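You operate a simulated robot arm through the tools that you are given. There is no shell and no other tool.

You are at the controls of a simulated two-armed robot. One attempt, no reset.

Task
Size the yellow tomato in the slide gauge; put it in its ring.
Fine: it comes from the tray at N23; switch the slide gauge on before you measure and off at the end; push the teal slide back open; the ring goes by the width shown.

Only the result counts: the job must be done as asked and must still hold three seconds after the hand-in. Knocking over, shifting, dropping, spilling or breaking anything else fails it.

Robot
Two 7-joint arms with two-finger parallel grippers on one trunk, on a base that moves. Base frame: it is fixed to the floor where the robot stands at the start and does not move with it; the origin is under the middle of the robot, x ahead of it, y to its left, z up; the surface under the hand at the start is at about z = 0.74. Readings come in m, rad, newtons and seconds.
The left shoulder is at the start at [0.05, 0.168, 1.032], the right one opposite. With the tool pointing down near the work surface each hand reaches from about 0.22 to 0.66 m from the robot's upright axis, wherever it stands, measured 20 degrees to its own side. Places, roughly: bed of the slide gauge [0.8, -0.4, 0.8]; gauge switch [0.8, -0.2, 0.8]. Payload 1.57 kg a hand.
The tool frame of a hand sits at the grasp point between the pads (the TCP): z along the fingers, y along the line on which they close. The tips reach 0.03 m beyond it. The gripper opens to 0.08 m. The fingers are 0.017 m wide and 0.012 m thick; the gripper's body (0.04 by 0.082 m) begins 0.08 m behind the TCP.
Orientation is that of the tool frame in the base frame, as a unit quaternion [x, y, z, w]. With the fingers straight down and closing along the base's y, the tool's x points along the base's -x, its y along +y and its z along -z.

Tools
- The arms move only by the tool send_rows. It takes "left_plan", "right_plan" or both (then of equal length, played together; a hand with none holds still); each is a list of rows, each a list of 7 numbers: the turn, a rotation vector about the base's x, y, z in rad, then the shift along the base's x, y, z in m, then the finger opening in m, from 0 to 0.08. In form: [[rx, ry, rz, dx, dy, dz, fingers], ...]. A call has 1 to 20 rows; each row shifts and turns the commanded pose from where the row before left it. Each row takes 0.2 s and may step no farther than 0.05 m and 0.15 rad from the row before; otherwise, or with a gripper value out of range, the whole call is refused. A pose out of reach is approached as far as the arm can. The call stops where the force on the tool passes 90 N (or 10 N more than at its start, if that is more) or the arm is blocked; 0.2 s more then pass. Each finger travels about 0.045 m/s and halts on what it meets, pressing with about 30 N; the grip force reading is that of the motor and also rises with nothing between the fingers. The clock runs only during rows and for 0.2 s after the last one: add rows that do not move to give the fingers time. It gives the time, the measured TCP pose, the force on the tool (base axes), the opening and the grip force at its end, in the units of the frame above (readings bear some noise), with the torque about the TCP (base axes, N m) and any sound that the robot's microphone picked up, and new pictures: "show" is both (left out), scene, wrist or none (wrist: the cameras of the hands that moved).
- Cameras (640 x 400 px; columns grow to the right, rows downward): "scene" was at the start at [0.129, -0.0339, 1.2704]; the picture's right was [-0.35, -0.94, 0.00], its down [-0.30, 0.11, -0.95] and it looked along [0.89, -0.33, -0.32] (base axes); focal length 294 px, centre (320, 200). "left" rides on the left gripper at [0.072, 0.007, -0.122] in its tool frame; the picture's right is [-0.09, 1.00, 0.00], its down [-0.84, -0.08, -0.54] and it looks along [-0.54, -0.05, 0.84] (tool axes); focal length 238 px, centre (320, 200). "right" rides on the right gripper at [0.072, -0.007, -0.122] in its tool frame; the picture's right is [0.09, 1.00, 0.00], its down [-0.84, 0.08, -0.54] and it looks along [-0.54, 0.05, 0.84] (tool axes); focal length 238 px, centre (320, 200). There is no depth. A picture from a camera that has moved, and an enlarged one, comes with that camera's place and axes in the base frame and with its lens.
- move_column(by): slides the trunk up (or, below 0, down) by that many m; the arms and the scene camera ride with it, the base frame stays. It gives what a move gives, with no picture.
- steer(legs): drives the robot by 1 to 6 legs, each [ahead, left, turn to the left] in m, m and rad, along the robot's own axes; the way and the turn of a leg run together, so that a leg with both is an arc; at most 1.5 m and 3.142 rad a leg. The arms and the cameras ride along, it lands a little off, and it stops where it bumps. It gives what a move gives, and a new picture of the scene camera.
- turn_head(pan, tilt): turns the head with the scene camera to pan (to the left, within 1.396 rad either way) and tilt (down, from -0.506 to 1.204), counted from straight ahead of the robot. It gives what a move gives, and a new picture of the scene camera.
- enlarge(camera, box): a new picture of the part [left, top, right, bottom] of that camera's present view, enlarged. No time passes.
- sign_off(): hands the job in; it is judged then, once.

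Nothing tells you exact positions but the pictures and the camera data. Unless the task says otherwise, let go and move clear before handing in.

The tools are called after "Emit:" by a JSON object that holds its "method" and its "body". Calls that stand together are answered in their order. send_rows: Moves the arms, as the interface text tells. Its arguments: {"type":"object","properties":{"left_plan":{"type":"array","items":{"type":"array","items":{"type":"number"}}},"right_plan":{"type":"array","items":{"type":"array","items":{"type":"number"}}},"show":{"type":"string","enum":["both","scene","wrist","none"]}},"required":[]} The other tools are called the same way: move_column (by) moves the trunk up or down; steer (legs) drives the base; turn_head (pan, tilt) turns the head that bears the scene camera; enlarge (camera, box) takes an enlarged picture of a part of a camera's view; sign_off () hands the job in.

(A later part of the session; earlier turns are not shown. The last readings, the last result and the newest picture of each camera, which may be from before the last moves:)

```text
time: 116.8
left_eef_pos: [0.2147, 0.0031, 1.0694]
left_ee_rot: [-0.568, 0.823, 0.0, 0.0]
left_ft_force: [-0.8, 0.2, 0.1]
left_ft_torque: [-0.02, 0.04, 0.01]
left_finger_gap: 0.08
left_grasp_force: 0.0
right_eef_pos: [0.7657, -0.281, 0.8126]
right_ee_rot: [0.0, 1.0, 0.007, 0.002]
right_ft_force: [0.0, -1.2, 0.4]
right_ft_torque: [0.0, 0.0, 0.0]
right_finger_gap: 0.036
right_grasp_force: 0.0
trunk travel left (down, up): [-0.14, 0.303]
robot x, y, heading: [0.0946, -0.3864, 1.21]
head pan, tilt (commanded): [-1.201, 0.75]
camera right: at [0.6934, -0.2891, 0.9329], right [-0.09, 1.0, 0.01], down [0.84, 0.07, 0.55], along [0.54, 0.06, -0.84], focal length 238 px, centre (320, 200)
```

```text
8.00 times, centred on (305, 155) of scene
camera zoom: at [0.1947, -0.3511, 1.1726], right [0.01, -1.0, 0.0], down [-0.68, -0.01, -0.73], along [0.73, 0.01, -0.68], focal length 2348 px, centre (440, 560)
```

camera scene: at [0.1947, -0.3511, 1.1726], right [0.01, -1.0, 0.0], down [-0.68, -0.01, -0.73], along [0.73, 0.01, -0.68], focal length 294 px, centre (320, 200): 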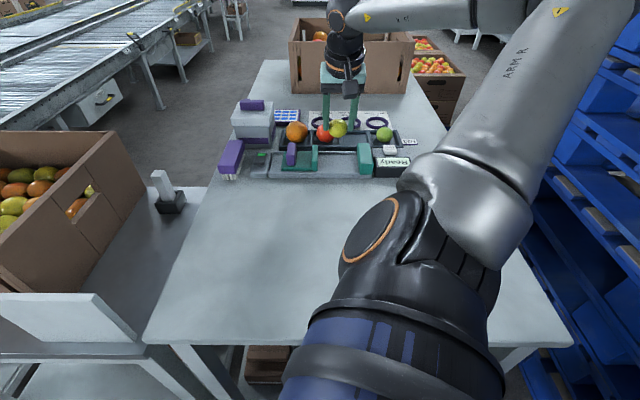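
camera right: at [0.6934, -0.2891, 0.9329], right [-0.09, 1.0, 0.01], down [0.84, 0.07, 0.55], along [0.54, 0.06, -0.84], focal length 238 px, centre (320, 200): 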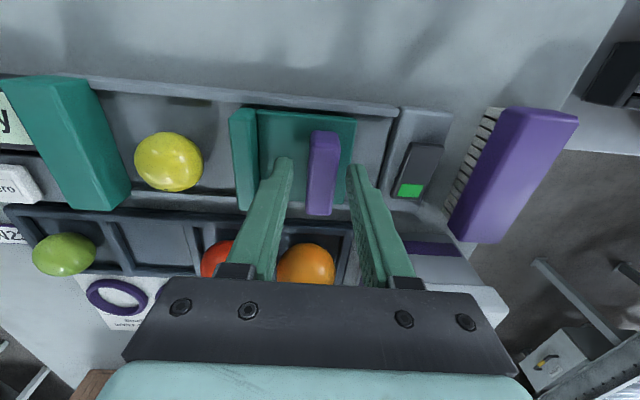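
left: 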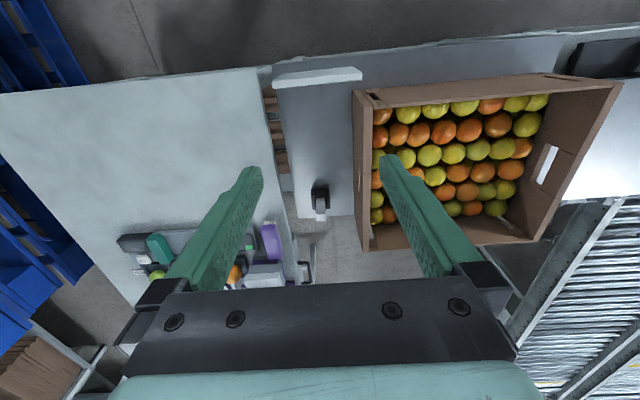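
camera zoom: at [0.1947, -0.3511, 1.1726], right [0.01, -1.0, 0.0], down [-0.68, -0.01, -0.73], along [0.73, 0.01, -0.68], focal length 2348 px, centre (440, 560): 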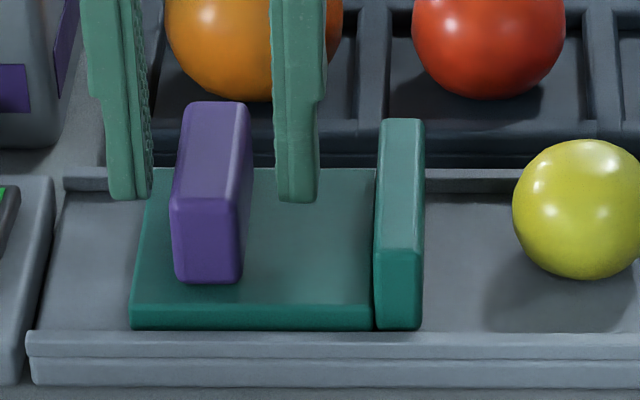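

The fingers straddle the handle. I push the slide toward the tomato, first most of the free way.

Emit:
{"method": "send_rows", "body": {"right_plan": [[0, 0, 0, 0, -0.01, 0, 0.036], [0, 0, 0, 0, -0.01, 0, 0.036], [0, 0, 0, 0, -0.01, 0, 0.036], [0, 0, 0, 0, 0, 0, 0.036]], "show": "wrist"}}

Emit:
{"method": "enlarge", "body": {"camera": "scene", "box": [280, 130, 376, 190]}}

```text
time: 117.8
left_eef_pos: [0.2167, 0.0039, 1.0695]
left_ee_rot: [-0.568, 0.823, 0.0, 0.0]
left_ft_force: [0.4, 0.0, 0.2]
left_ft_torque: [0.0, 0.01, 0.02]
left_finger_gap: 0.0802
left_grasp_force: 0.1
right_eef_pos: [0.7656, -0.3132, 0.811]
right_ee_rot: [0.0, 1.0, 0.007, 0.001]
right_ft_force: [-0.1, 1.2, -1.4]
right_ft_torque: [0.01, 0.01, -0.01]
right_finger_gap: 0.0362
right_grasp_force: 0.3
trunk travel left (down, up): [-0.14, 0.303]
robot x, y, heading: [0.0961, -0.3889, 1.206]
head pan, tilt (commanded): [-1.201, 0.75]
camera right: at [0.6934, -0.3204, 0.9325], right [-0.09, 1.0, 0.01], down [0.84, 0.07, 0.55], along [0.54, 0.06, -0.84], focal length 238 px, centre (320, 200)
```

right: 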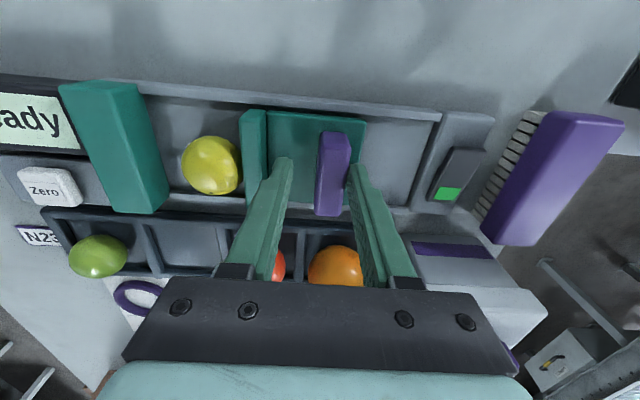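

```text
6.67 times, centred on (328, 160) of scene
camera zoom: at [0.1947, -0.3511, 1.1726], right [0.01, -1.0, 0.0], down [-0.68, -0.01, -0.73], along [0.73, 0.01, -0.68], focal length 1957 px, centre (267, 467)
```

zoom: 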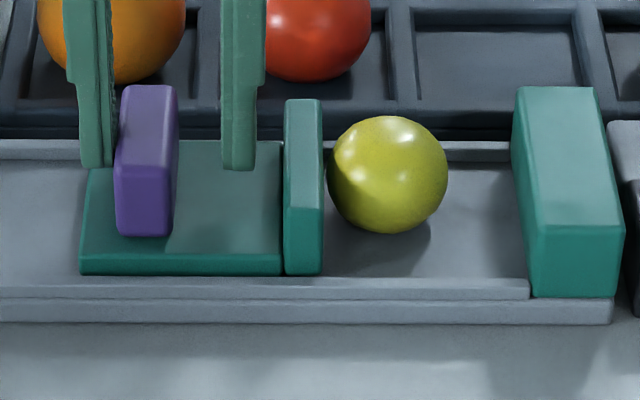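

The slide follows freely and its jaw is about to touch the tomato. I continue slowly.

Emit:
{"method": "send_rows", "body": {"right_plan": [[0, 0, 0, 0, -0.003, 0, 0.036], [0, 0, 0, 0, -0.003, 0, 0.036], [0, 0, 0, 0, -0.003, 0, 0.036], [0, 0, 0, 0, -0.003, 0, 0.036], [0, 0, 0, 0, -0.003, 0, 0.036], [0, 0, 0, 0, 0, 0, 0.036]], "show": "wrist"}}

Emit:
{"method": "enlarge", "body": {"camera": "scene", "box": [280, 130, 376, 190]}}

```text
time: 119.2
left_eef_pos: [0.216, 0.0039, 1.0687]
left_ee_rot: [-0.568, 0.823, 0.0, 0.0]
left_ft_force: [0.7, -0.8, 0.1]
left_ft_torque: [0.01, -0.01, 0.0]
left_finger_gap: 0.08
left_grasp_force: 0.0
right_eef_pos: [0.7662, -0.3269, 0.8124]
right_ee_rot: [0.0, 1.0, 0.007, 0.001]
right_ft_force: [-0.4, 1.6, -0.9]
right_ft_torque: [-0.03, -0.02, -0.04]
right_finger_gap: 0.0371
right_grasp_force: 0.6
trunk travel left (down, up): [-0.14, 0.303]
robot x, y, heading: [0.0952, -0.3871, 1.206]
head pan, tilt (commanded): [-1.201, 0.75]
camera right: at [0.6933, -0.3349, 0.9335], right [-0.09, 1.0, 0.01], down [0.84, 0.07, 0.55], along [0.54, 0.06, -0.84], focal length 238 px, centre (320, 200)
```

right: 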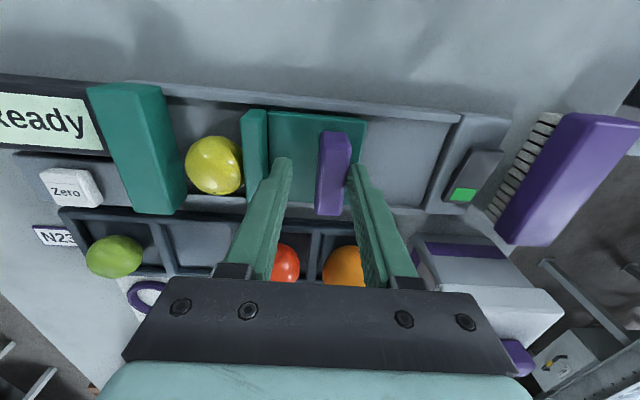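

```text
6.67 times, centred on (328, 160) of scene
camera zoom: at [0.1948, -0.351, 1.1726], right [0.01, -1.0, 0.0], down [-0.68, -0.01, -0.73], along [0.73, 0.01, -0.68], focal length 1957 px, centre (267, 467)
```

zoom: 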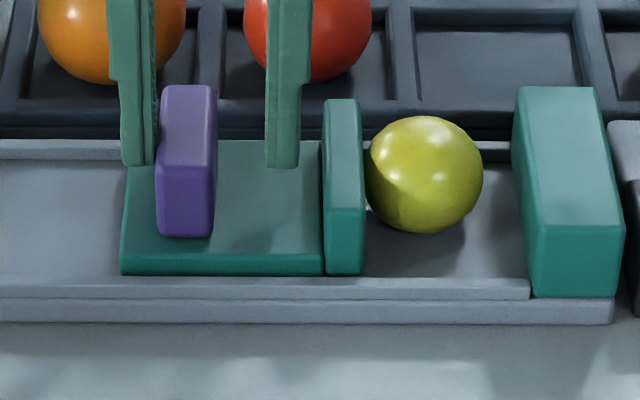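

The tomato moves along with the jaw; about 13 mm remain. I go on in smaller steps.

Emit:
{"method": "send_rows", "body": {"right_plan": [[0, 0, 0, 0, -0.003, 0, 0.036], [0, 0, 0, 0, -0.003, 0, 0.036], [0, 0, 0, 0, -0.003, 0, 0.036], [0, 0, 0, 0, -0.002, 0, 0.036], [0, 0, 0, 0, 0, 0, 0.036]], "show": "wrist"}}

Emit:
{"method": "enlarge", "body": {"camera": "scene", "box": [280, 130, 376, 190]}}

```text
time: 120.4
left_eef_pos: [0.2156, 0.004, 1.0709]
left_ee_rot: [-0.568, 0.823, -0.001, 0.0]
left_ft_force: [-0.6, -0.5, -0.7]
left_ft_torque: [0.0, 0.01, 0.04]
left_finger_gap: 0.08
left_grasp_force: 0.1
right_eef_pos: [0.7658, -0.3355, 0.8114]
right_ee_rot: [0.0, 1.0, 0.007, 0.003]
right_ft_force: [1.3, 1.3, -0.6]
right_ft_torque: [-0.01, -0.03, -0.02]
right_finger_gap: 0.0372
right_grasp_force: 1.3
trunk travel left (down, up): [-0.14, 0.303]
robot x, y, heading: [0.0995, -0.3878, 1.208]
head pan, tilt (commanded): [-1.201, 0.75]
camera right: at [0.6934, -0.3462, 0.9336], right [-0.09, 1.0, 0.01], down [0.84, 0.07, 0.55], along [0.54, 0.06, -0.84], focal length 238 px, centre (320, 200)
```

right: 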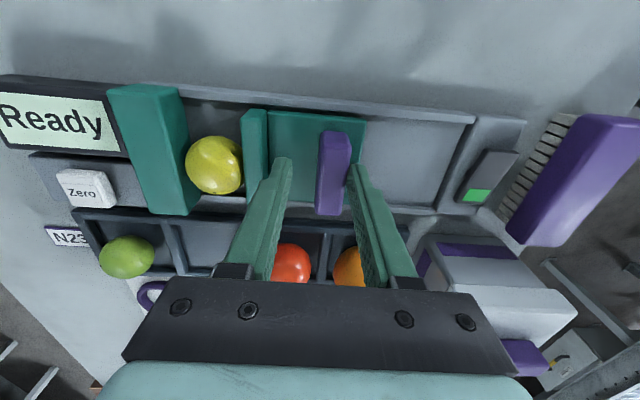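

```text
6.67 times, centred on (328, 160) of scene
camera zoom: at [0.1948, -0.351, 1.1726], right [0.01, -1.0, 0.0], down [-0.68, -0.01, -0.73], along [0.73, 0.01, -0.68], focal length 1957 px, centre (267, 467)
```

zoom: 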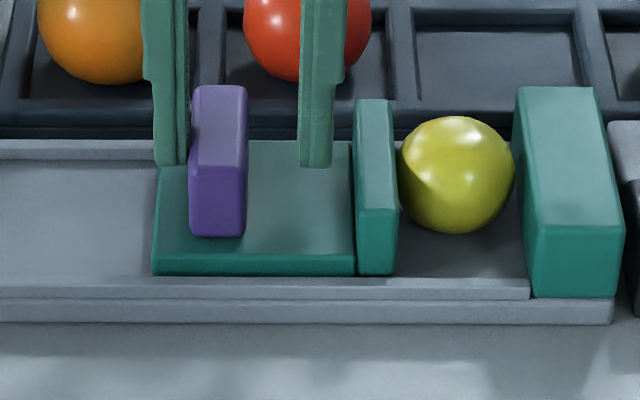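

Emit:
{"method": "send_rows", "body": {"right_plan": [[0, 0, 0, 0, -0.002, 0, 0.036], [0, 0, 0, 0, -0.001, 0, 0.036], [0, 0, 0, 0, 0, 0, 0.036]], "show": "wrist"}}

Emit:
{"method": "enlarge", "body": {"camera": "scene", "box": [280, 130, 376, 190]}}

```text
time: 121.2
left_eef_pos: [0.2174, 0.0048, 1.0693]
left_ee_rot: [-0.569, 0.822, 0.0, 0.0]
left_ft_force: [0.3, 0.4, -0.1]
left_ft_torque: [0.01, 0.01, 0.01]
left_finger_gap: 0.0801
left_grasp_force: 0.0
right_eef_pos: [0.766, -0.3406, 0.813]
right_ee_rot: [0.0, 1.0, 0.007, 0.001]
right_ft_force: [0.1, 2.9, -1.2]
right_ft_torque: [0.04, 0.01, -0.01]
right_finger_gap: 0.0381
right_grasp_force: 1.0
trunk travel left (down, up): [-0.14, 0.303]
robot x, y, heading: [0.0949, -0.3886, 1.208]
head pan, tilt (commanded): [-1.201, 0.75]
camera right: at [0.6934, -0.349, 0.9336], right [-0.09, 1.0, 0.01], down [0.84, 0.07, 0.55], along [0.54, 0.06, -0.84], focal length 238 px, centre (320, 200)
```

right: 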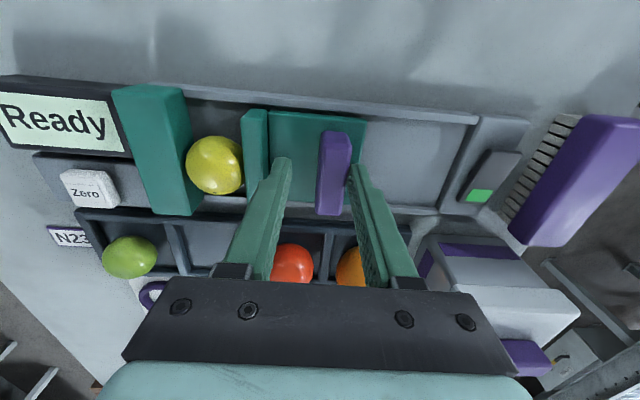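

```text
6.67 times, centred on (328, 160) of scene
camera zoom: at [0.1948, -0.351, 1.1726], right [0.01, -1.0, 0.0], down [-0.68, -0.01, -0.73], along [0.73, 0.01, -0.68], focal length 1957 px, centre (267, 467)
```

zoom: 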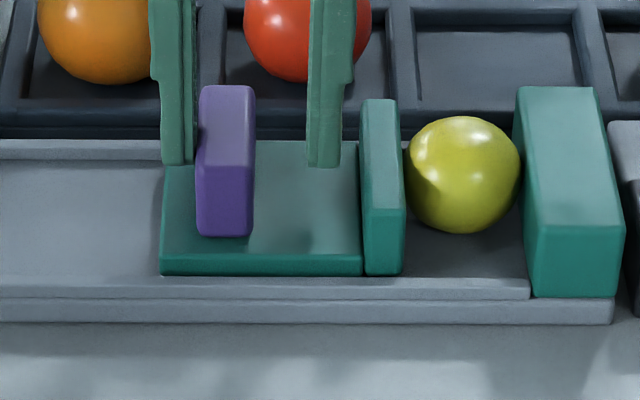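

Touching now with about 3 N. A touch further, to get a reading.

Emit:
{"method": "send_rows", "body": {"right_plan": [[0, 0, 0, 0, -0.002, 0, 0.036], [0, 0, 0, 0, 0, 0, 0.036], [0, 0, 0, 0, 0, 0, 0.036]], "show": "wrist"}}

Emit:
{"method": "enlarge", "body": {"camera": "scene", "box": [280, 130, 376, 190]}}

```text
time: 122.0
left_eef_pos: [0.2169, 0.0046, 1.0692]
left_ee_rot: [-0.568, 0.823, 0.0, 0.0]
left_ft_force: [0.7, 1.0, 0.2]
left_ft_torque: [0.0, 0.01, -0.01]
left_finger_gap: 0.08
left_grasp_force: 0.0
right_eef_pos: [0.7646, -0.342, 0.8128]
right_ee_rot: [0.0, 1.0, 0.007, 0.001]
right_ft_force: [-1.3, 2.9, 0.1]
right_ft_torque: [0.08, 0.05, -0.01]
right_finger_gap: 0.039
right_grasp_force: 1.4
trunk travel left (down, up): [-0.14, 0.303]
robot x, y, heading: [0.0939, -0.3871, 1.21]
head pan, tilt (commanded): [-1.201, 0.75]
camera right: at [0.6934, -0.3502, 0.9336], right [-0.09, 1.0, 0.01], down [0.84, 0.07, 0.55], along [0.54, 0.06, -0.84], focal length 238 px, centre (320, 200)
```

right: 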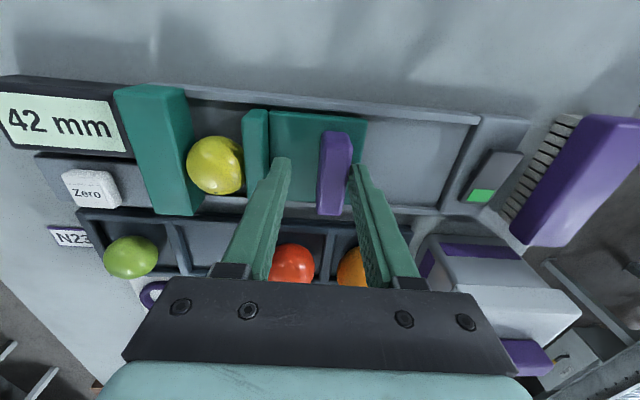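

```text
6.67 times, centred on (328, 160) of scene
camera zoom: at [0.1946, -0.3509, 1.1726], right [0.01, -1.0, 0.0], down [-0.68, -0.01, -0.73], along [0.73, 0.01, -0.68], focal length 1957 px, centre (267, 467)
```

zoom: 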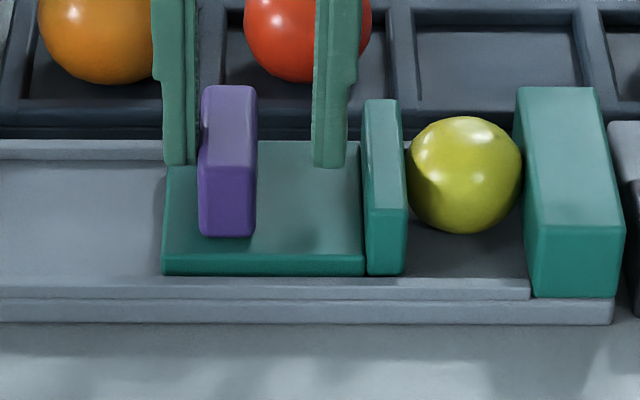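

Emit:
{"method": "enlarge", "body": {"camera": "right", "box": [0, 70, 160, 170]}}

```text
4.00 times, centred on (80, 120) of right
camera zoom: at [0.6934, -0.3502, 0.9336], right [-0.09, 1.0, 0.01], down [0.84, 0.07, 0.55], along [0.54, 0.06, -0.84], focal length 953 px, centre (1280, 520)
```

zoom: 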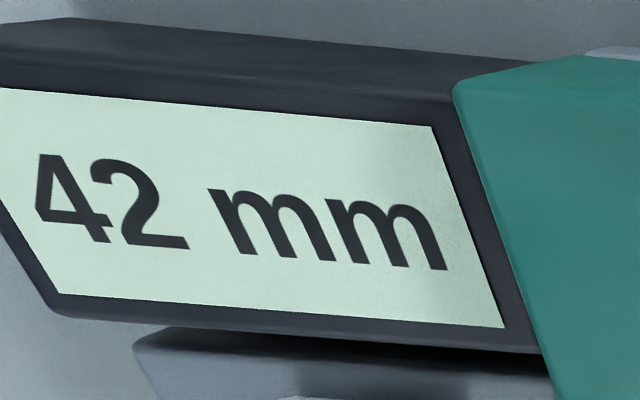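

The display reads 42 mm, so the tomato belongs in the Small ring (under 48 mm). Now I push the slide back open with the other finger.

Emit:
{"method": "send_rows", "body": {"right_plan": [[0, 0, 0, 0, 0.004, 0, 0.036], [0, 0, 0, 0, 0.006, 0, 0.036], [0, 0, 0, 0, 0.006, 0, 0.036], [0, 0, 0, 0, 0.008, 0, 0.036], [0, 0, 0, 0, 0.008, 0, 0.036], [0, 0, 0, 0, 0.008, 0, 0.036], [0, 0, 0, 0, 0.008, 0, 0.036], [0, 0, 0, 0, 0.008, 0, 0.036], [0, 0, 0, 0, 0.008, 0, 0.036], [0, 0, 0, 0, 0.006, 0, 0.036], [0, 0, 0, 0, 0, 0, 0.036]], "show": "wrist"}}

Emit:
{"method": "enlarge", "body": {"camera": "scene", "box": [265, 130, 361, 190]}}

```text
time: 124.4
left_eef_pos: [0.2171, 0.0047, 1.0689]
left_ee_rot: [-0.569, 0.822, 0.0, 0.0]
left_ft_force: [0.3, 0.6, 0.0]
left_ft_torque: [0.02, 0.0, -0.01]
left_finger_gap: 0.0798
left_grasp_force: 0.1
right_eef_pos: [0.765, -0.2725, 0.8126]
right_ee_rot: [0.0, 1.0, 0.008, 0.002]
right_ft_force: [-0.2, -1.0, 0.6]
right_ft_torque: [-0.03, -0.02, -0.02]
right_finger_gap: 0.0367
right_grasp_force: 0.6
trunk travel left (down, up): [-0.14, 0.303]
robot x, y, heading: [0.0983, -0.3896, 1.211]
head pan, tilt (commanded): [-1.201, 0.75]
camera right: at [0.6931, -0.2811, 0.9332], right [-0.09, 1.0, 0.01], down [0.84, 0.07, 0.55], along [0.54, 0.06, -0.84], focal length 238 px, centre (320, 200)
```

right: 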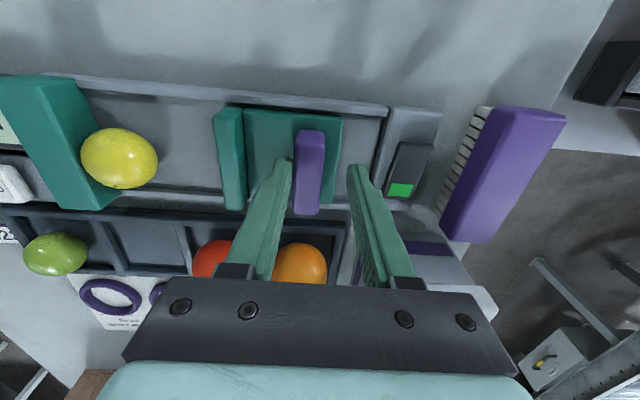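

```text
6.67 times, centred on (313, 160) of scene
camera zoom: at [0.1947, -0.3512, 1.1726], right [0.01, -1.0, 0.0], down [-0.68, -0.01, -0.73], along [0.73, 0.01, -0.68], focal length 1957 px, centre (367, 467)
```

zoom: 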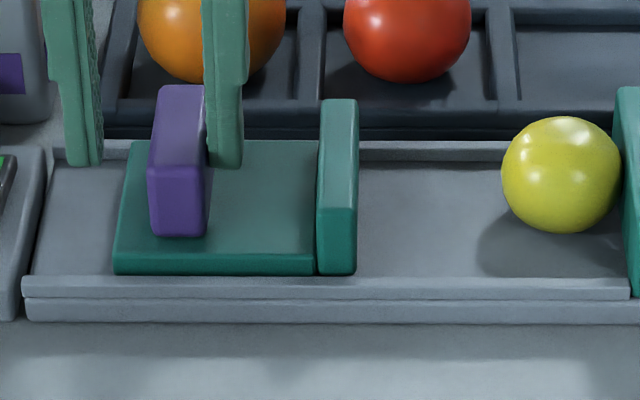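

Nearly at its original place (about 2 mm short). I push a few millimetres more, watching the force.

Emit:
{"method": "send_rows", "body": {"right_plan": [[0, 0, 0, 0, 0.002, 0, 0.036], [0, 0, 0, 0, 0.002, 0, 0.036], [0, 0, 0, 0, 0, 0, 0.036]], "show": "none"}}

Emit:
{"method": "send_rows", "body": {"right_plan": [[0, 0, 0, 0, 0.002, 0, 0.036], [0, 0, 0, 0, 0.001, 0, 0.036], [0, 0, 0, 0, 0, 0, 0.036]], "show": "none"}}

Emit:
{"method": "enlarge", "body": {"camera": "scene", "box": [265, 130, 345, 180]}}

```text
time: 125.2
left_eef_pos: [0.2158, 0.0044, 1.0703]
left_ee_rot: [-0.569, 0.823, 0.001, 0.001]
left_ft_force: [0.8, 0.6, -0.3]
left_ft_torque: [0.0, -0.02, -0.02]
left_finger_gap: 0.0804
left_grasp_force: 0.1
right_eef_pos: [0.7652, -0.2695, 0.8119]
right_ee_rot: [0.0, 1.0, 0.007, 0.001]
right_ft_force: [-2.3, -4.1, -0.4]
right_ft_torque: [-0.14, 0.05, 0.0]
right_finger_gap: 0.0402
right_grasp_force: 2.4
trunk travel left (down, up): [-0.14, 0.303]
robot x, y, heading: [0.0949, -0.3892, 1.205]
head pan, tilt (commanded): [-1.201, 0.75]
```

```text
time: 126.0
left_eef_pos: [0.2169, 0.0037, 1.0702]
left_ee_rot: [-0.568, 0.823, 0.0, 0.001]
left_ft_force: [0.0, -0.3, 0.2]
left_ft_torque: [0.01, 0.02, 0.0]
left_finger_gap: 0.0797
left_grasp_force: 0.1
right_eef_pos: [0.7665, -0.2663, 0.8112]
right_ee_rot: [0.0, 1.0, 0.006, 0.001]
right_ft_force: [-3.3, -10.1, 1.2]
right_ft_torque: [-0.34, 0.19, -0.05]
right_finger_gap: 0.0451
right_grasp_force: 5.4
trunk travel left (down, up): [-0.14, 0.303]
robot x, y, heading: [0.0958, -0.386, 1.208]
head pan, tilt (commanded): [-1.201, 0.75]
```

```text
8.00 times, centred on (305, 155) of scene
camera zoom: at [0.1944, -0.3519, 1.1727], right [0.01, -1.0, 0.0], down [-0.68, 0.0, -0.73], along [0.73, 0.01, -0.68], focal length 2348 px, centre (440, 560)
```

zoom: 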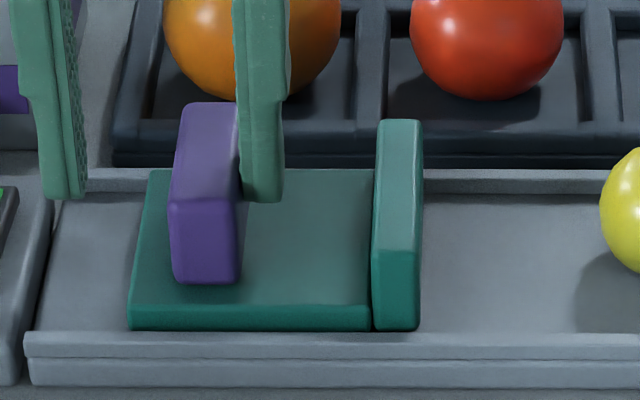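

The slide is at its stop, fully open. I back off to the middle of the handle and lift clear.

Emit:
{"method": "send_rows", "body": {"right_plan": [[0, 0, 0, 0, -0.006, 0, 0.036], [0, 0, 0, 0, -0.006, 0, 0.036], [0, 0, 0, 0, 0, 0, 0.036], [0, 0, 0, 0, 0, 0.02, 0.036], [0, 0, 0, 0, 0, 0.03, 0.036], [0, 0, 0, 0, 0, 0.03, 0.036], [0, 0, 0, 0, 0, 0, 0.06]], "show": "wrist"}}

Emit:
{"method": "enlarge", "body": {"camera": "scene", "box": [260, 110, 420, 210]}}

Emit:
{"method": "enlarge", "body": {"camera": "scene", "box": [320, 130, 400, 180]}}

```text
time: 127.6
left_eef_pos: [0.2157, 0.0042, 1.0698]
left_ee_rot: [-0.569, 0.823, 0.0, 0.0]
left_ft_force: [0.3, -0.4, 0.1]
left_ft_torque: [-0.02, 0.0, 0.01]
left_finger_gap: 0.0799
left_grasp_force: 0.2
right_eef_pos: [0.766, -0.2778, 0.8921]
right_ee_rot: [-0.001, 1.0, 0.007, 0.0]
right_ft_force: [0.2, 0.9, 0.0]
right_ft_torque: [-0.01, -0.01, 0.0]
right_finger_gap: 0.0598
right_grasp_force: 0.0
trunk travel left (down, up): [-0.14, 0.303]
robot x, y, heading: [0.095, -0.3906, 1.209]
head pan, tilt (commanded): [-1.201, 0.75]
camera right: at [0.6933, -0.2865, 1.0134], right [-0.09, 1.0, 0.01], down [0.84, 0.07, 0.55], along [0.54, 0.06, -0.84], focal length 238 px, centre (320, 200)
```

right: 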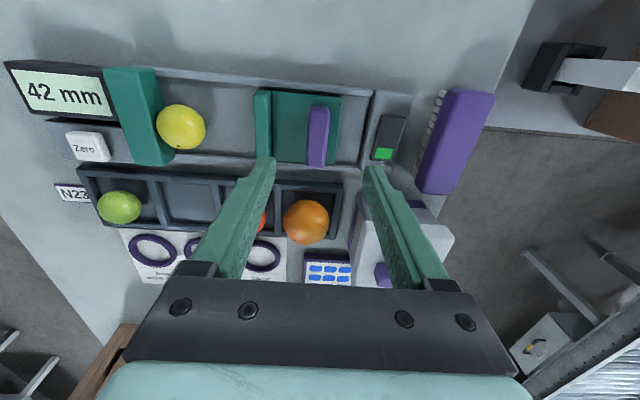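

```text
4.00 times, centred on (340, 160) of scene
camera zoom: at [0.1947, -0.3512, 1.1726], right [0.01, -1.0, 0.0], down [-0.68, -0.01, -0.73], along [0.73, 0.01, -0.68], focal length 1174 px, centre (240, 360)
```

zoom: 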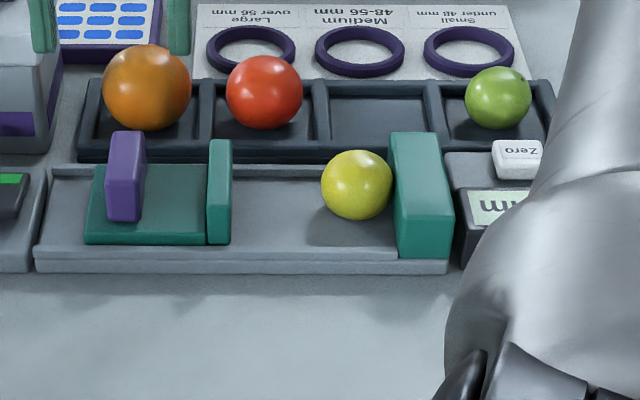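

```text
8.00 times, centred on (360, 155) of scene
camera zoom: at [0.1947, -0.3512, 1.1726], right [0.01, -1.0, 0.0], down [-0.68, -0.01, -0.73], along [0.73, 0.01, -0.68], focal length 2348 px, centre (0, 560)
```

zoom: 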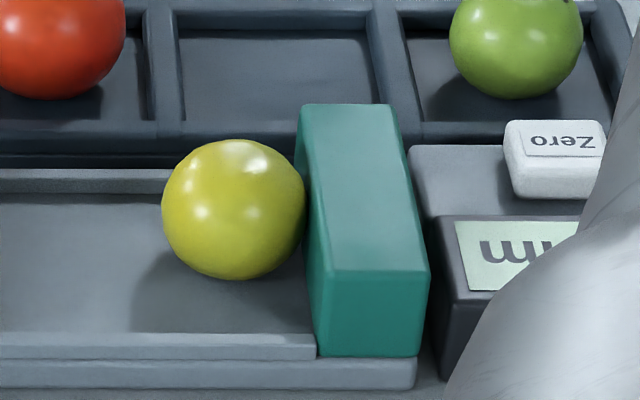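

The slide is open and the display still shows 42 mm. The tomato now touches the fixed jaw, so I must grip it along x. I'll test in the air whether the hand can turn −90°.

Emit:
{"method": "send_rows", "body": {"right_plan": [[0, 0, 0, -0.02, -0.03, 0.02, 0.06], [0, 0, 0, -0.02, -0.03, 0.02, 0.06], [0, 0, 0, 0.0, -0.03, 0.02, 0.06], [0, 0, -0.143, 0.0, -0.03, 0, 0.06], [0, 0, -0.143, 0, 0, 0, 0.06], [0, 0, -0.143, 0, 0, 0, 0.06], [0, 0, -0.143, 0, 0, 0, 0.06], [0, 0, -0.143, 0, 0, 0, 0.06], [0, 0, -0.143, 0, 0, 0, 0.06], [0, 0, -0.143, 0, 0, 0, 0.06], [0, 0, -0.143, 0, 0, 0, 0.06], [0, 0, -0.143, 0, 0, 0, 0.06], [0, 0, -0.143, 0, 0, 0, 0.06], [0, 0, -0.141, 0, 0, 0, 0.06], [0, 0, 0, 0, 0, 0, 0.06]], "show": "both"}}

```text
time: 130.8
left_eef_pos: [0.2168, 0.0046, 1.0693]
left_ee_rot: [-0.569, 0.822, 0.001, 0.0]
left_ft_force: [-0.1, 1.5, 0.7]
left_ft_torque: [0.02, 0.01, -0.02]
left_finger_gap: 0.0802
left_grasp_force: 0.0
right_eef_pos: [0.725, -0.398, 0.9518]
right_ee_rot: [0.708, 0.706, 0.004, 0.007]
right_ft_force: [-0.6, 0.2, 0.6]
right_ft_torque: [0.0, -0.01, -0.02]
right_finger_gap: 0.0599
right_grasp_force: 0.0
trunk travel left (down, up): [-0.14, 0.303]
robot x, y, heading: [0.0976, -0.3891, 1.208]
head pan, tilt (commanded): [-1.201, 0.75]
camera scene: at [0.1947, -0.3511, 1.1726], right [0.01, -1.0, 0.0], down [-0.68, -0.01, -0.73], along [0.73, 0.01, -0.68], focal length 294 px, centre (320, 200)
camera right: at [0.717, -0.3255, 1.0727], right [1.0, 0.09, 0.01], down [0.07, -0.84, 0.55], along [0.06, -0.54, -0.84], focal length 238 px, centre (320, 200)
```

scene: 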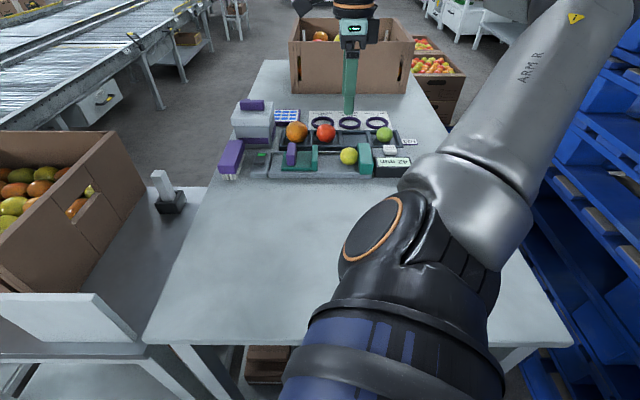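
right: 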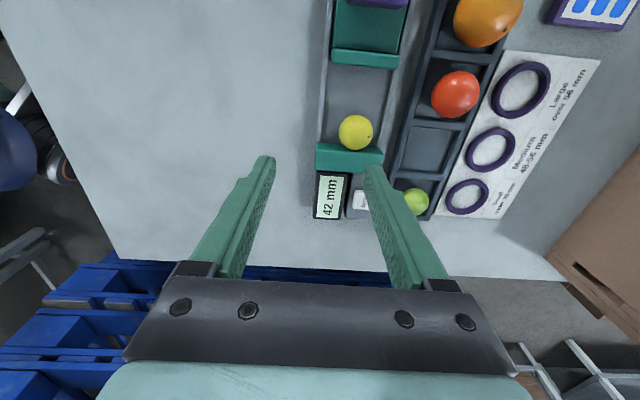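

The hand can turn −90° here. I'll grip the tomato along x, lift it and turn back in the air. First a closer look to fix its position.

Emit:
{"method": "enlarge", "body": {"camera": "right", "box": [260, 70, 440, 182]}}

```text
3.56 times, centred on (350, 126) of right
camera zoom: at [0.717, -0.3255, 1.0727], right [1.0, 0.09, 0.01], down [0.07, -0.84, 0.55], along [0.06, -0.54, -0.84], focal length 848 px, centre (213, 463)
```

zoom: 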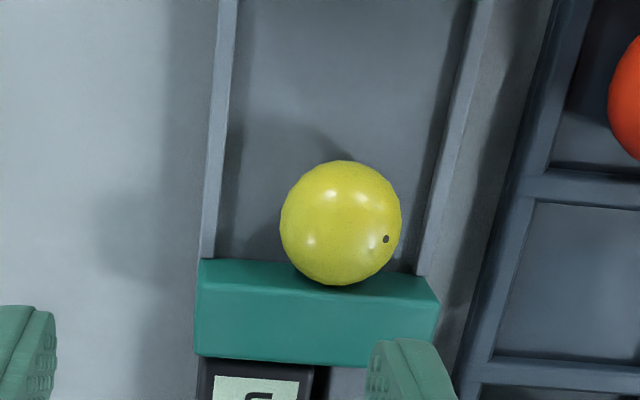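

The tomato's centre is about (0.772, -0.413, 0.776). I go above it.

Emit:
{"method": "send_rows", "body": {"right_plan": [[0, 0, 0, 0.024, -0.008, -0.03, 0.06], [0, 0, 0, 0.024, -0.007, -0.03, 0.06], [0, 0, 0, 0, 0, -0.03, 0.06], [0, 0, 0, 0, 0, 0, 0.06]], "show": "wrist"}}

Emit:
{"method": "enlarge", "body": {"camera": "right", "box": [220, 80, 420, 205]}}

Emit:
{"method": "enlarge", "body": {"camera": "scene", "box": [310, 120, 390, 170]}}

```text
time: 131.8
left_eef_pos: [0.216, 0.0045, 1.0692]
left_ee_rot: [-0.568, 0.823, 0.0, 0.0]
left_ft_force: [-0.8, 0.1, 0.3]
left_ft_torque: [0.01, 0.03, 0.01]
left_finger_gap: 0.0801
left_grasp_force: 0.1
right_eef_pos: [0.7727, -0.4112, 0.8624]
right_ee_rot: [0.707, 0.707, 0.004, 0.007]
right_ft_force: [-0.2, 0.3, -0.1]
right_ft_torque: [0.01, 0.03, -0.02]
right_finger_gap: 0.0599
right_grasp_force: 0.0
trunk travel left (down, up): [-0.14, 0.303]
robot x, y, heading: [0.0937, -0.3851, 1.21]
head pan, tilt (commanded): [-1.201, 0.75]
camera right: at [0.7639, -0.3395, 0.9838], right [1.0, 0.09, 0.01], down [0.07, -0.84, 0.55], along [0.06, -0.54, -0.84], focal length 238 px, centre (320, 200)
```

right: 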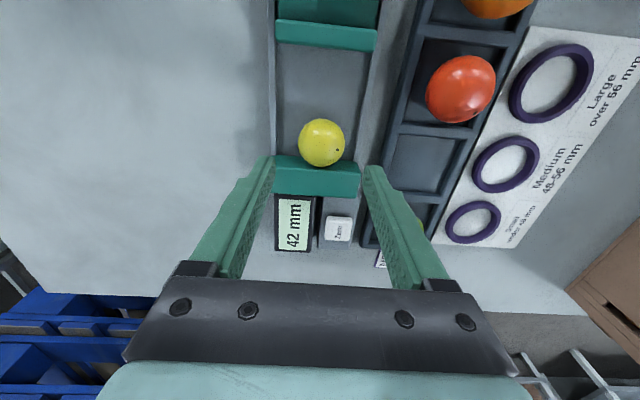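

```text
3.20 times, centred on (320, 142) of right
camera zoom: at [0.7639, -0.3395, 0.9838], right [1.0, 0.09, 0.01], down [0.07, -0.84, 0.55], along [0.06, -0.54, -0.84], focal length 763 px, centre (320, 384)
```

zoom: 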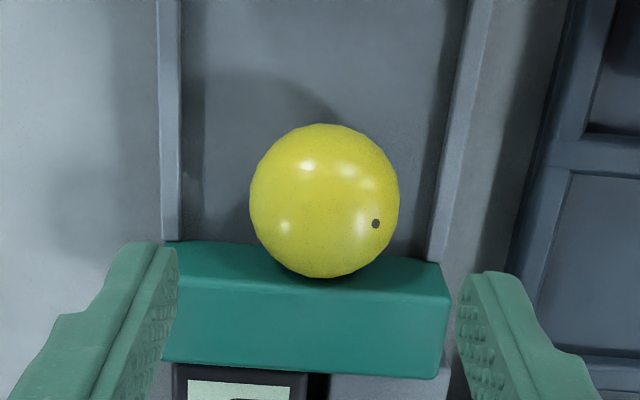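

```text
8.00 times, centred on (350, 145) of scene
camera zoom: at [0.1947, -0.3511, 1.1726], right [0.01, -1.0, 0.0], down [-0.68, -0.01, -0.73], along [0.73, 0.01, -0.68], focal length 2348 px, centre (80, 640)
```

zoom: 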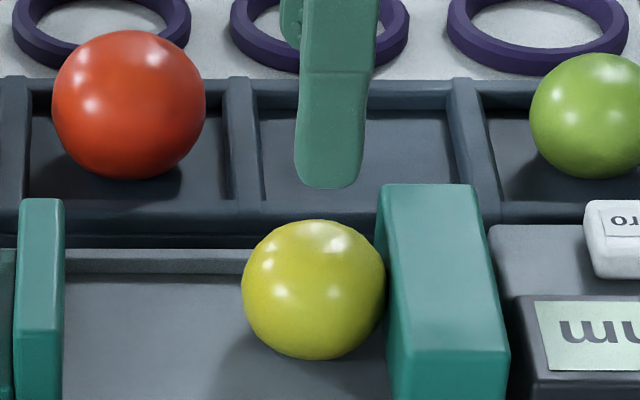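

Well aligned (shift +2 mm in x). I descend around it.

Emit:
{"method": "send_rows", "body": {"right_plan": [[0, 0, 0, 0.002, -0.001, -0.025, 0.06], [0, 0, 0, 0, 0, -0.02, 0.06], [0, 0, 0, 0, 0, -0.01, 0.06], [0, 0, 0, 0, 0, 0, 0.06]], "show": "wrist"}}

Emit:
{"method": "enlarge", "body": {"camera": "right", "box": [220, 80, 420, 205]}}

Emit:
{"method": "enlarge", "body": {"camera": "scene", "box": [310, 120, 390, 170]}}

```text
time: 132.8
left_eef_pos: [0.2159, 0.0037, 1.07]
left_ee_rot: [-0.569, 0.823, 0.0, 0.0]
left_ft_force: [0.5, -0.5, 0.5]
left_ft_torque: [-0.01, -0.03, 0.02]
left_finger_gap: 0.0799
left_grasp_force: 0.1
right_eef_pos: [0.7752, -0.414, 0.8062]
right_ee_rot: [0.708, 0.706, 0.003, 0.006]
right_ft_force: [0.4, -0.6, -0.6]
right_ft_torque: [0.0, 0.02, 0.01]
right_finger_gap: 0.0599
right_grasp_force: 0.2
trunk travel left (down, up): [-0.14, 0.303]
robot x, y, heading: [0.0952, -0.3852, 1.21]
head pan, tilt (commanded): [-1.201, 0.75]
camera right: at [0.767, -0.3424, 0.9289], right [1.0, 0.09, 0.01], down [0.07, -0.84, 0.55], along [0.06, -0.54, -0.84], focal length 238 px, centre (320, 200)
```

right: 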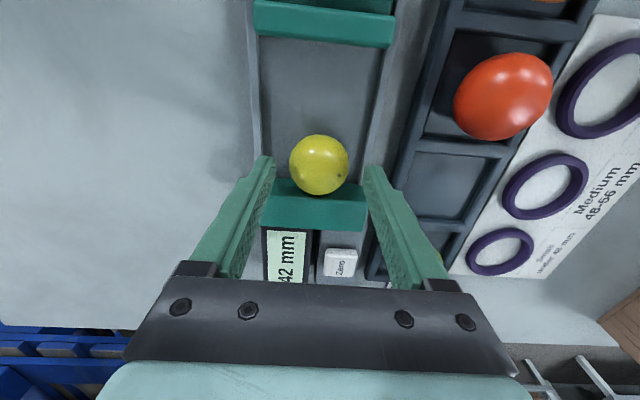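

```text
3.20 times, centred on (320, 142) of right
camera zoom: at [0.767, -0.3424, 0.9289], right [1.0, 0.09, 0.01], down [0.07, -0.84, 0.55], along [0.06, -0.54, -0.84], focal length 763 px, centre (320, 384)
```

zoom: 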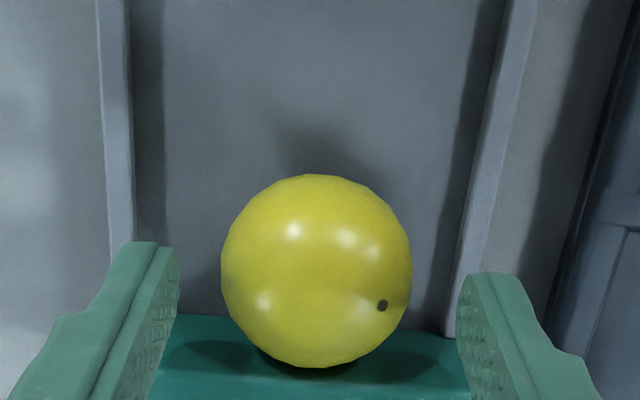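

```text
8.00 times, centred on (350, 145) of scene
camera zoom: at [0.1947, -0.3511, 1.1726], right [0.01, -1.0, 0.0], down [-0.68, -0.01, -0.73], along [0.73, 0.01, -0.68], focal length 2348 px, centre (80, 640)
```

zoom: 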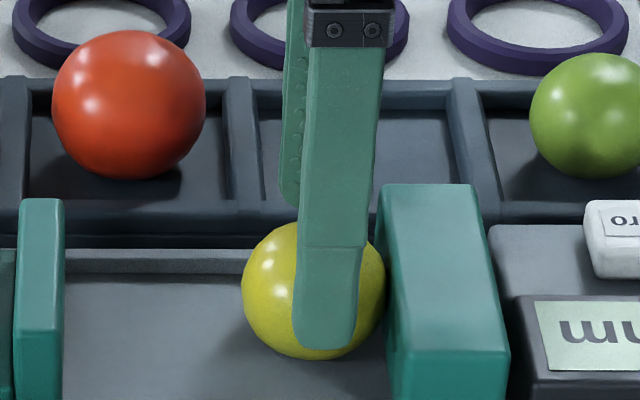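

Good. 3 mm further down, then close gently.

Emit:
{"method": "send_rows", "body": {"right_plan": [[0, 0, 0, 0, 0, -0.003, 0.06], [0, 0, 0, 0, 0, 0, 0.052], [0, 0, 0, 0, 0, 0, 0.046], [0, 0, 0, 0, 0, 0, 0.043], [0, 0, 0, 0, 0, 0, 0.0405], [0, 0, 0, 0, 0, 0, 0.0405]], "show": "none"}}

Emit:
{"method": "enlarge", "body": {"camera": "right", "box": [220, 80, 420, 205]}}

```text
time: 134.2
left_eef_pos: [0.2153, 0.0051, 1.0699]
left_ee_rot: [-0.568, 0.823, 0.0, 0.0]
left_ft_force: [-1.4, 0.0, 0.6]
left_ft_torque: [0.03, -0.01, 0.01]
left_finger_gap: 0.08
left_grasp_force: 0.0
right_eef_pos: [0.7752, -0.4142, 0.8042]
right_ee_rot: [0.707, 0.707, 0.003, 0.006]
right_ft_force: [0.0, 0.2, 1.3]
right_ft_torque: [0.0, 0.0, 0.02]
right_finger_gap: 0.0417
right_grasp_force: 0.6
trunk travel left (down, up): [-0.14, 0.303]
robot x, y, heading: [0.0965, -0.3871, 1.208]
head pan, tilt (commanded): [-1.201, 0.75]
```

```text
3.20 times, centred on (320, 142) of right
camera zoom: at [0.767, -0.3414, 0.9257], right [1.0, 0.09, 0.01], down [0.07, -0.84, 0.55], along [0.06, -0.54, -0.84], focal length 763 px, centre (320, 384)
```

zoom: 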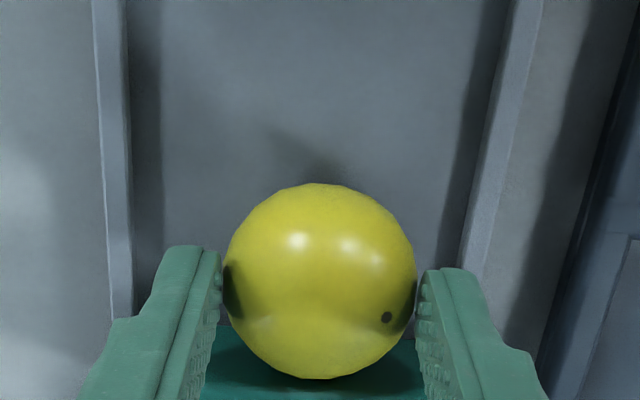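

Just touching; I close a bit more for a firm hold and lift a little.

Emit:
{"method": "send_rows", "body": {"right_plan": [[0, 0, 0, 0, 0, 0, 0.039], [0, 0, 0, 0, 0, 0, 0.039], [0, 0, 0, 0, 0, 0, 0.039]], "show": "none"}}

```text
time: 135.0
left_eef_pos: [0.2154, 0.0055, 1.0693]
left_ee_rot: [-0.569, 0.823, 0.0, 0.0]
left_ft_force: [-0.5, 0.2, 0.4]
left_ft_torque: [0.01, 0.01, -0.01]
left_finger_gap: 0.0801
left_grasp_force: 0.1
right_eef_pos: [0.7762, -0.4132, 0.8047]
right_ee_rot: [0.707, 0.707, 0.004, 0.006]
right_ft_force: [-0.6, 1.4, 1.6]
right_ft_torque: [-0.02, 0.03, -0.01]
right_finger_gap: 0.041
right_grasp_force: 16.1
trunk travel left (down, up): [-0.14, 0.303]
robot x, y, heading: [0.0963, -0.3875, 1.212]
head pan, tilt (commanded): [-1.201, 0.75]
```

Gripped with 16 N. I lift slowly, easing away from the jaw.

Emit:
{"method": "send_rows", "body": {"right_plan": [[0, 0, 0, 0, 0.001, 0.004, 0.039], [0, 0, 0, 0, 0.002, 0.008, 0.039], [0, 0, 0, 0, 0.003, 0.015, 0.039], [0, 0, 0, 0, 0.004, 0.02, 0.039], [0, 0, 0, 0, 0, 0.03, 0.039], [0, 0, 0, 0, 0, 0.03, 0.039], [0, 0, 0, 0, 0, 0, 0.039]], "show": "both"}}

Emit:
{"method": "enlarge", "body": {"camera": "scene", "box": [260, 90, 420, 190]}}

```text
time: 136.6
left_eef_pos: [0.2164, 0.0036, 1.0693]
left_ee_rot: [-0.568, 0.823, 0.0, 0.0]
left_ft_force: [-0.1, -1.5, -0.7]
left_ft_torque: [0.0, -0.01, 0.0]
left_finger_gap: 0.0801
left_grasp_force: 0.0
right_eef_pos: [0.7737, -0.4036, 0.9109]
right_ee_rot: [0.707, 0.707, 0.004, 0.006]
right_ft_force: [0.4, 0.2, -0.1]
right_ft_torque: [0.03, 0.0, -0.03]
right_finger_gap: 0.0392
right_grasp_force: 0.1
trunk travel left (down, up): [-0.14, 0.303]
robot x, y, heading: [0.0994, -0.385, 1.208]
head pan, tilt (commanded): [-1.201, 0.75]
camera scene: at [0.1947, -0.3511, 1.1726], right [0.01, -1.0, 0.0], down [-0.68, -0.01, -0.73], along [0.73, 0.01, -0.68], focal length 294 px, centre (320, 200)
camera right: at [0.7663, -0.3316, 1.0334], right [1.0, 0.09, 0.01], down [0.07, -0.84, 0.55], along [0.06, -0.54, -0.84], focal length 238 px, centre (320, 200)
```

scene: 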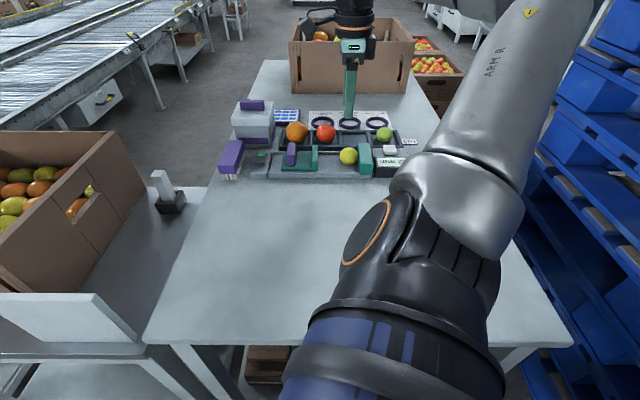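
right: 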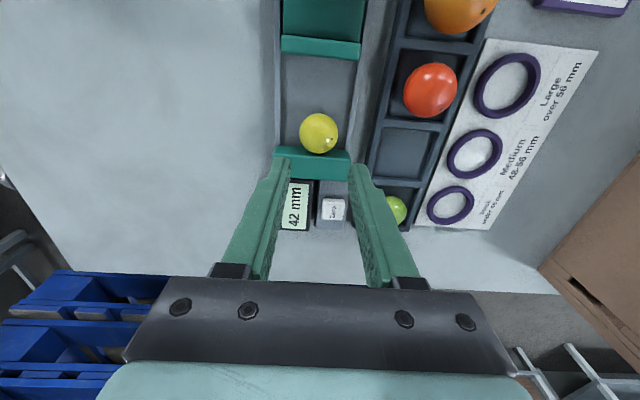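

```text
4.00 times, centred on (340, 140) of scene
camera zoom: at [0.1947, -0.3511, 1.1726], right [0.01, -1.0, 0.0], down [-0.68, -0.01, -0.73], along [0.73, 0.01, -0.68], focal length 1174 px, centre (240, 440)
```

zoom: 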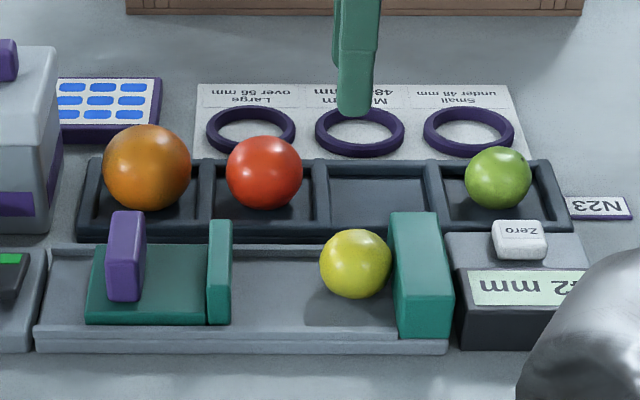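

The tomato slipped out (I gripped it above its middle) and stayed on the bed. I'll reopen and check where it lies, then grip about 6 mm lower.

Emit:
{"method": "send_rows", "body": {"right_plan": [[0, 0, 0, 0, -0.004, -0.02, 0.06], [0, 0, 0, 0, -0.004, -0.025, 0.06], [0, 0, 0, 0, 0, 0, 0.06]], "show": "wrist"}}

Emit:
{"method": "enlarge", "body": {"camera": "right", "box": [220, 80, 420, 205]}}

Emit:
{"method": "enlarge", "body": {"camera": "scene", "box": [310, 120, 390, 170]}}

```text
time: 137.4
left_eef_pos: [0.2157, 0.0045, 1.0698]
left_ee_rot: [-0.569, 0.822, 0.0, 0.0]
left_ft_force: [0.4, -0.7, -0.2]
left_ft_torque: [-0.01, 0.01, -0.03]
left_finger_gap: 0.0797
left_grasp_force: 0.0
right_eef_pos: [0.7742, -0.4135, 0.8671]
right_ee_rot: [0.708, 0.707, 0.004, 0.006]
right_ft_force: [-0.2, 0.3, 0.0]
right_ft_torque: [0.02, -0.01, 0.01]
right_finger_gap: 0.0601
right_grasp_force: 0.0
trunk travel left (down, up): [-0.14, 0.303]
robot x, y, heading: [0.0976, -0.3888, 1.209]
head pan, tilt (commanded): [-1.201, 0.75]
camera right: at [0.7656, -0.3405, 0.988], right [1.0, 0.09, 0.01], down [0.07, -0.84, 0.55], along [0.06, -0.54, -0.84], focal length 238 px, centre (320, 200)
```

right: 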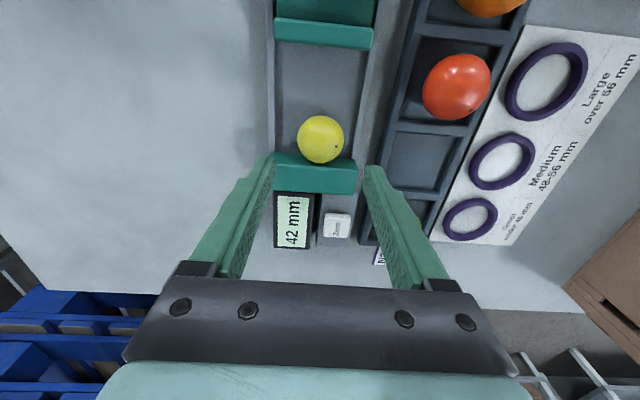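

```text
3.20 times, centred on (320, 142) of right
camera zoom: at [0.7656, -0.3405, 0.988], right [1.0, 0.09, 0.01], down [0.07, -0.84, 0.55], along [0.06, -0.54, -0.84], focal length 763 px, centre (320, 384)
```

zoom: 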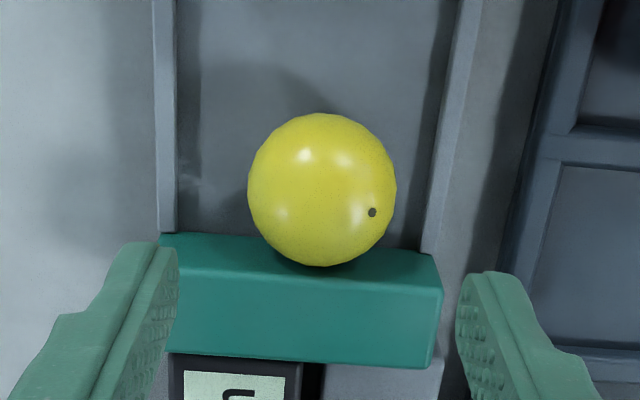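

```text
8.00 times, centred on (350, 145) of scene
camera zoom: at [0.1947, -0.3511, 1.1726], right [0.01, -1.0, 0.0], down [-0.68, -0.01, -0.73], along [0.73, 0.01, -0.68], focal length 2348 px, centre (80, 640)
```

zoom: 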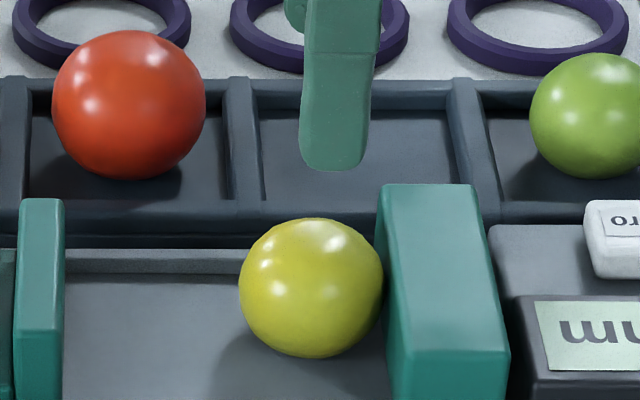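

The tomato is still against the jaw. I descend again with a small correction, then narrow the fingers so they fit between the bed's rails and go deeper.

Emit:
{"method": "send_rows", "body": {"right_plan": [[0, 0, 0, 0.0015, 0.002, -0.025, 0.06], [0, 0, 0, 0, 0, -0.025, 0.06], [0, 0, 0, 0, 0, -0.011, 0.06], [0, 0, 0, 0, 0, 0, 0.052], [0, 0, 0, 0, 0, 0, 0.049], [0, 0, 0, 0, 0, 0, 0.049]], "show": "none"}}

Emit:
{"method": "enlarge", "body": {"camera": "right", "box": [220, 80, 420, 205]}}

Emit:
{"method": "enlarge", "body": {"camera": "scene", "box": [310, 120, 390, 170]}}

```text
time: 138.8
left_eef_pos: [0.2164, 0.0051, 1.0691]
left_ee_rot: [-0.568, 0.823, 0.0, 0.0]
left_ft_force: [0.2, 0.4, -0.7]
left_ft_torque: [-0.02, -0.02, 0.01]
left_finger_gap: 0.08
left_grasp_force: 0.0
right_eef_pos: [0.7765, -0.4105, 0.8048]
right_ee_rot: [0.707, 0.707, 0.003, 0.006]
right_ft_force: [0.3, -0.5, -0.1]
right_ft_torque: [0.0, 0.0, 0.01]
right_finger_gap: 0.049
right_grasp_force: 0.0
trunk travel left (down, up): [-0.14, 0.303]
robot x, y, heading: [0.0962, -0.3869, 1.208]
head pan, tilt (commanded): [-1.201, 0.75]
```

```text
3.20 times, centred on (320, 142) of right
camera zoom: at [0.7678, -0.3381, 0.9261], right [1.0, 0.09, 0.01], down [0.07, -0.84, 0.55], along [0.06, -0.54, -0.84], focal length 763 px, centre (320, 384)
```

zoom: 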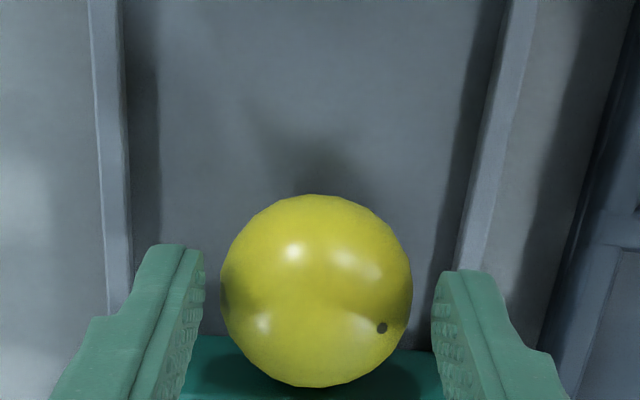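

```text
8.00 times, centred on (350, 145) of scene
camera zoom: at [0.1947, -0.3511, 1.1726], right [0.01, -1.0, 0.0], down [-0.68, -0.01, -0.73], along [0.73, 0.01, -0.68], focal length 2348 px, centre (80, 640)
```

zoom: 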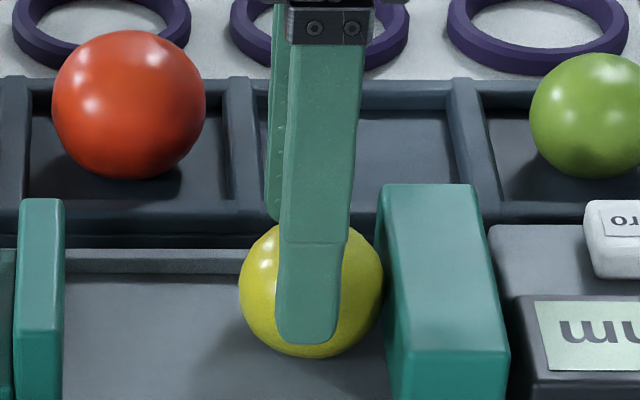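

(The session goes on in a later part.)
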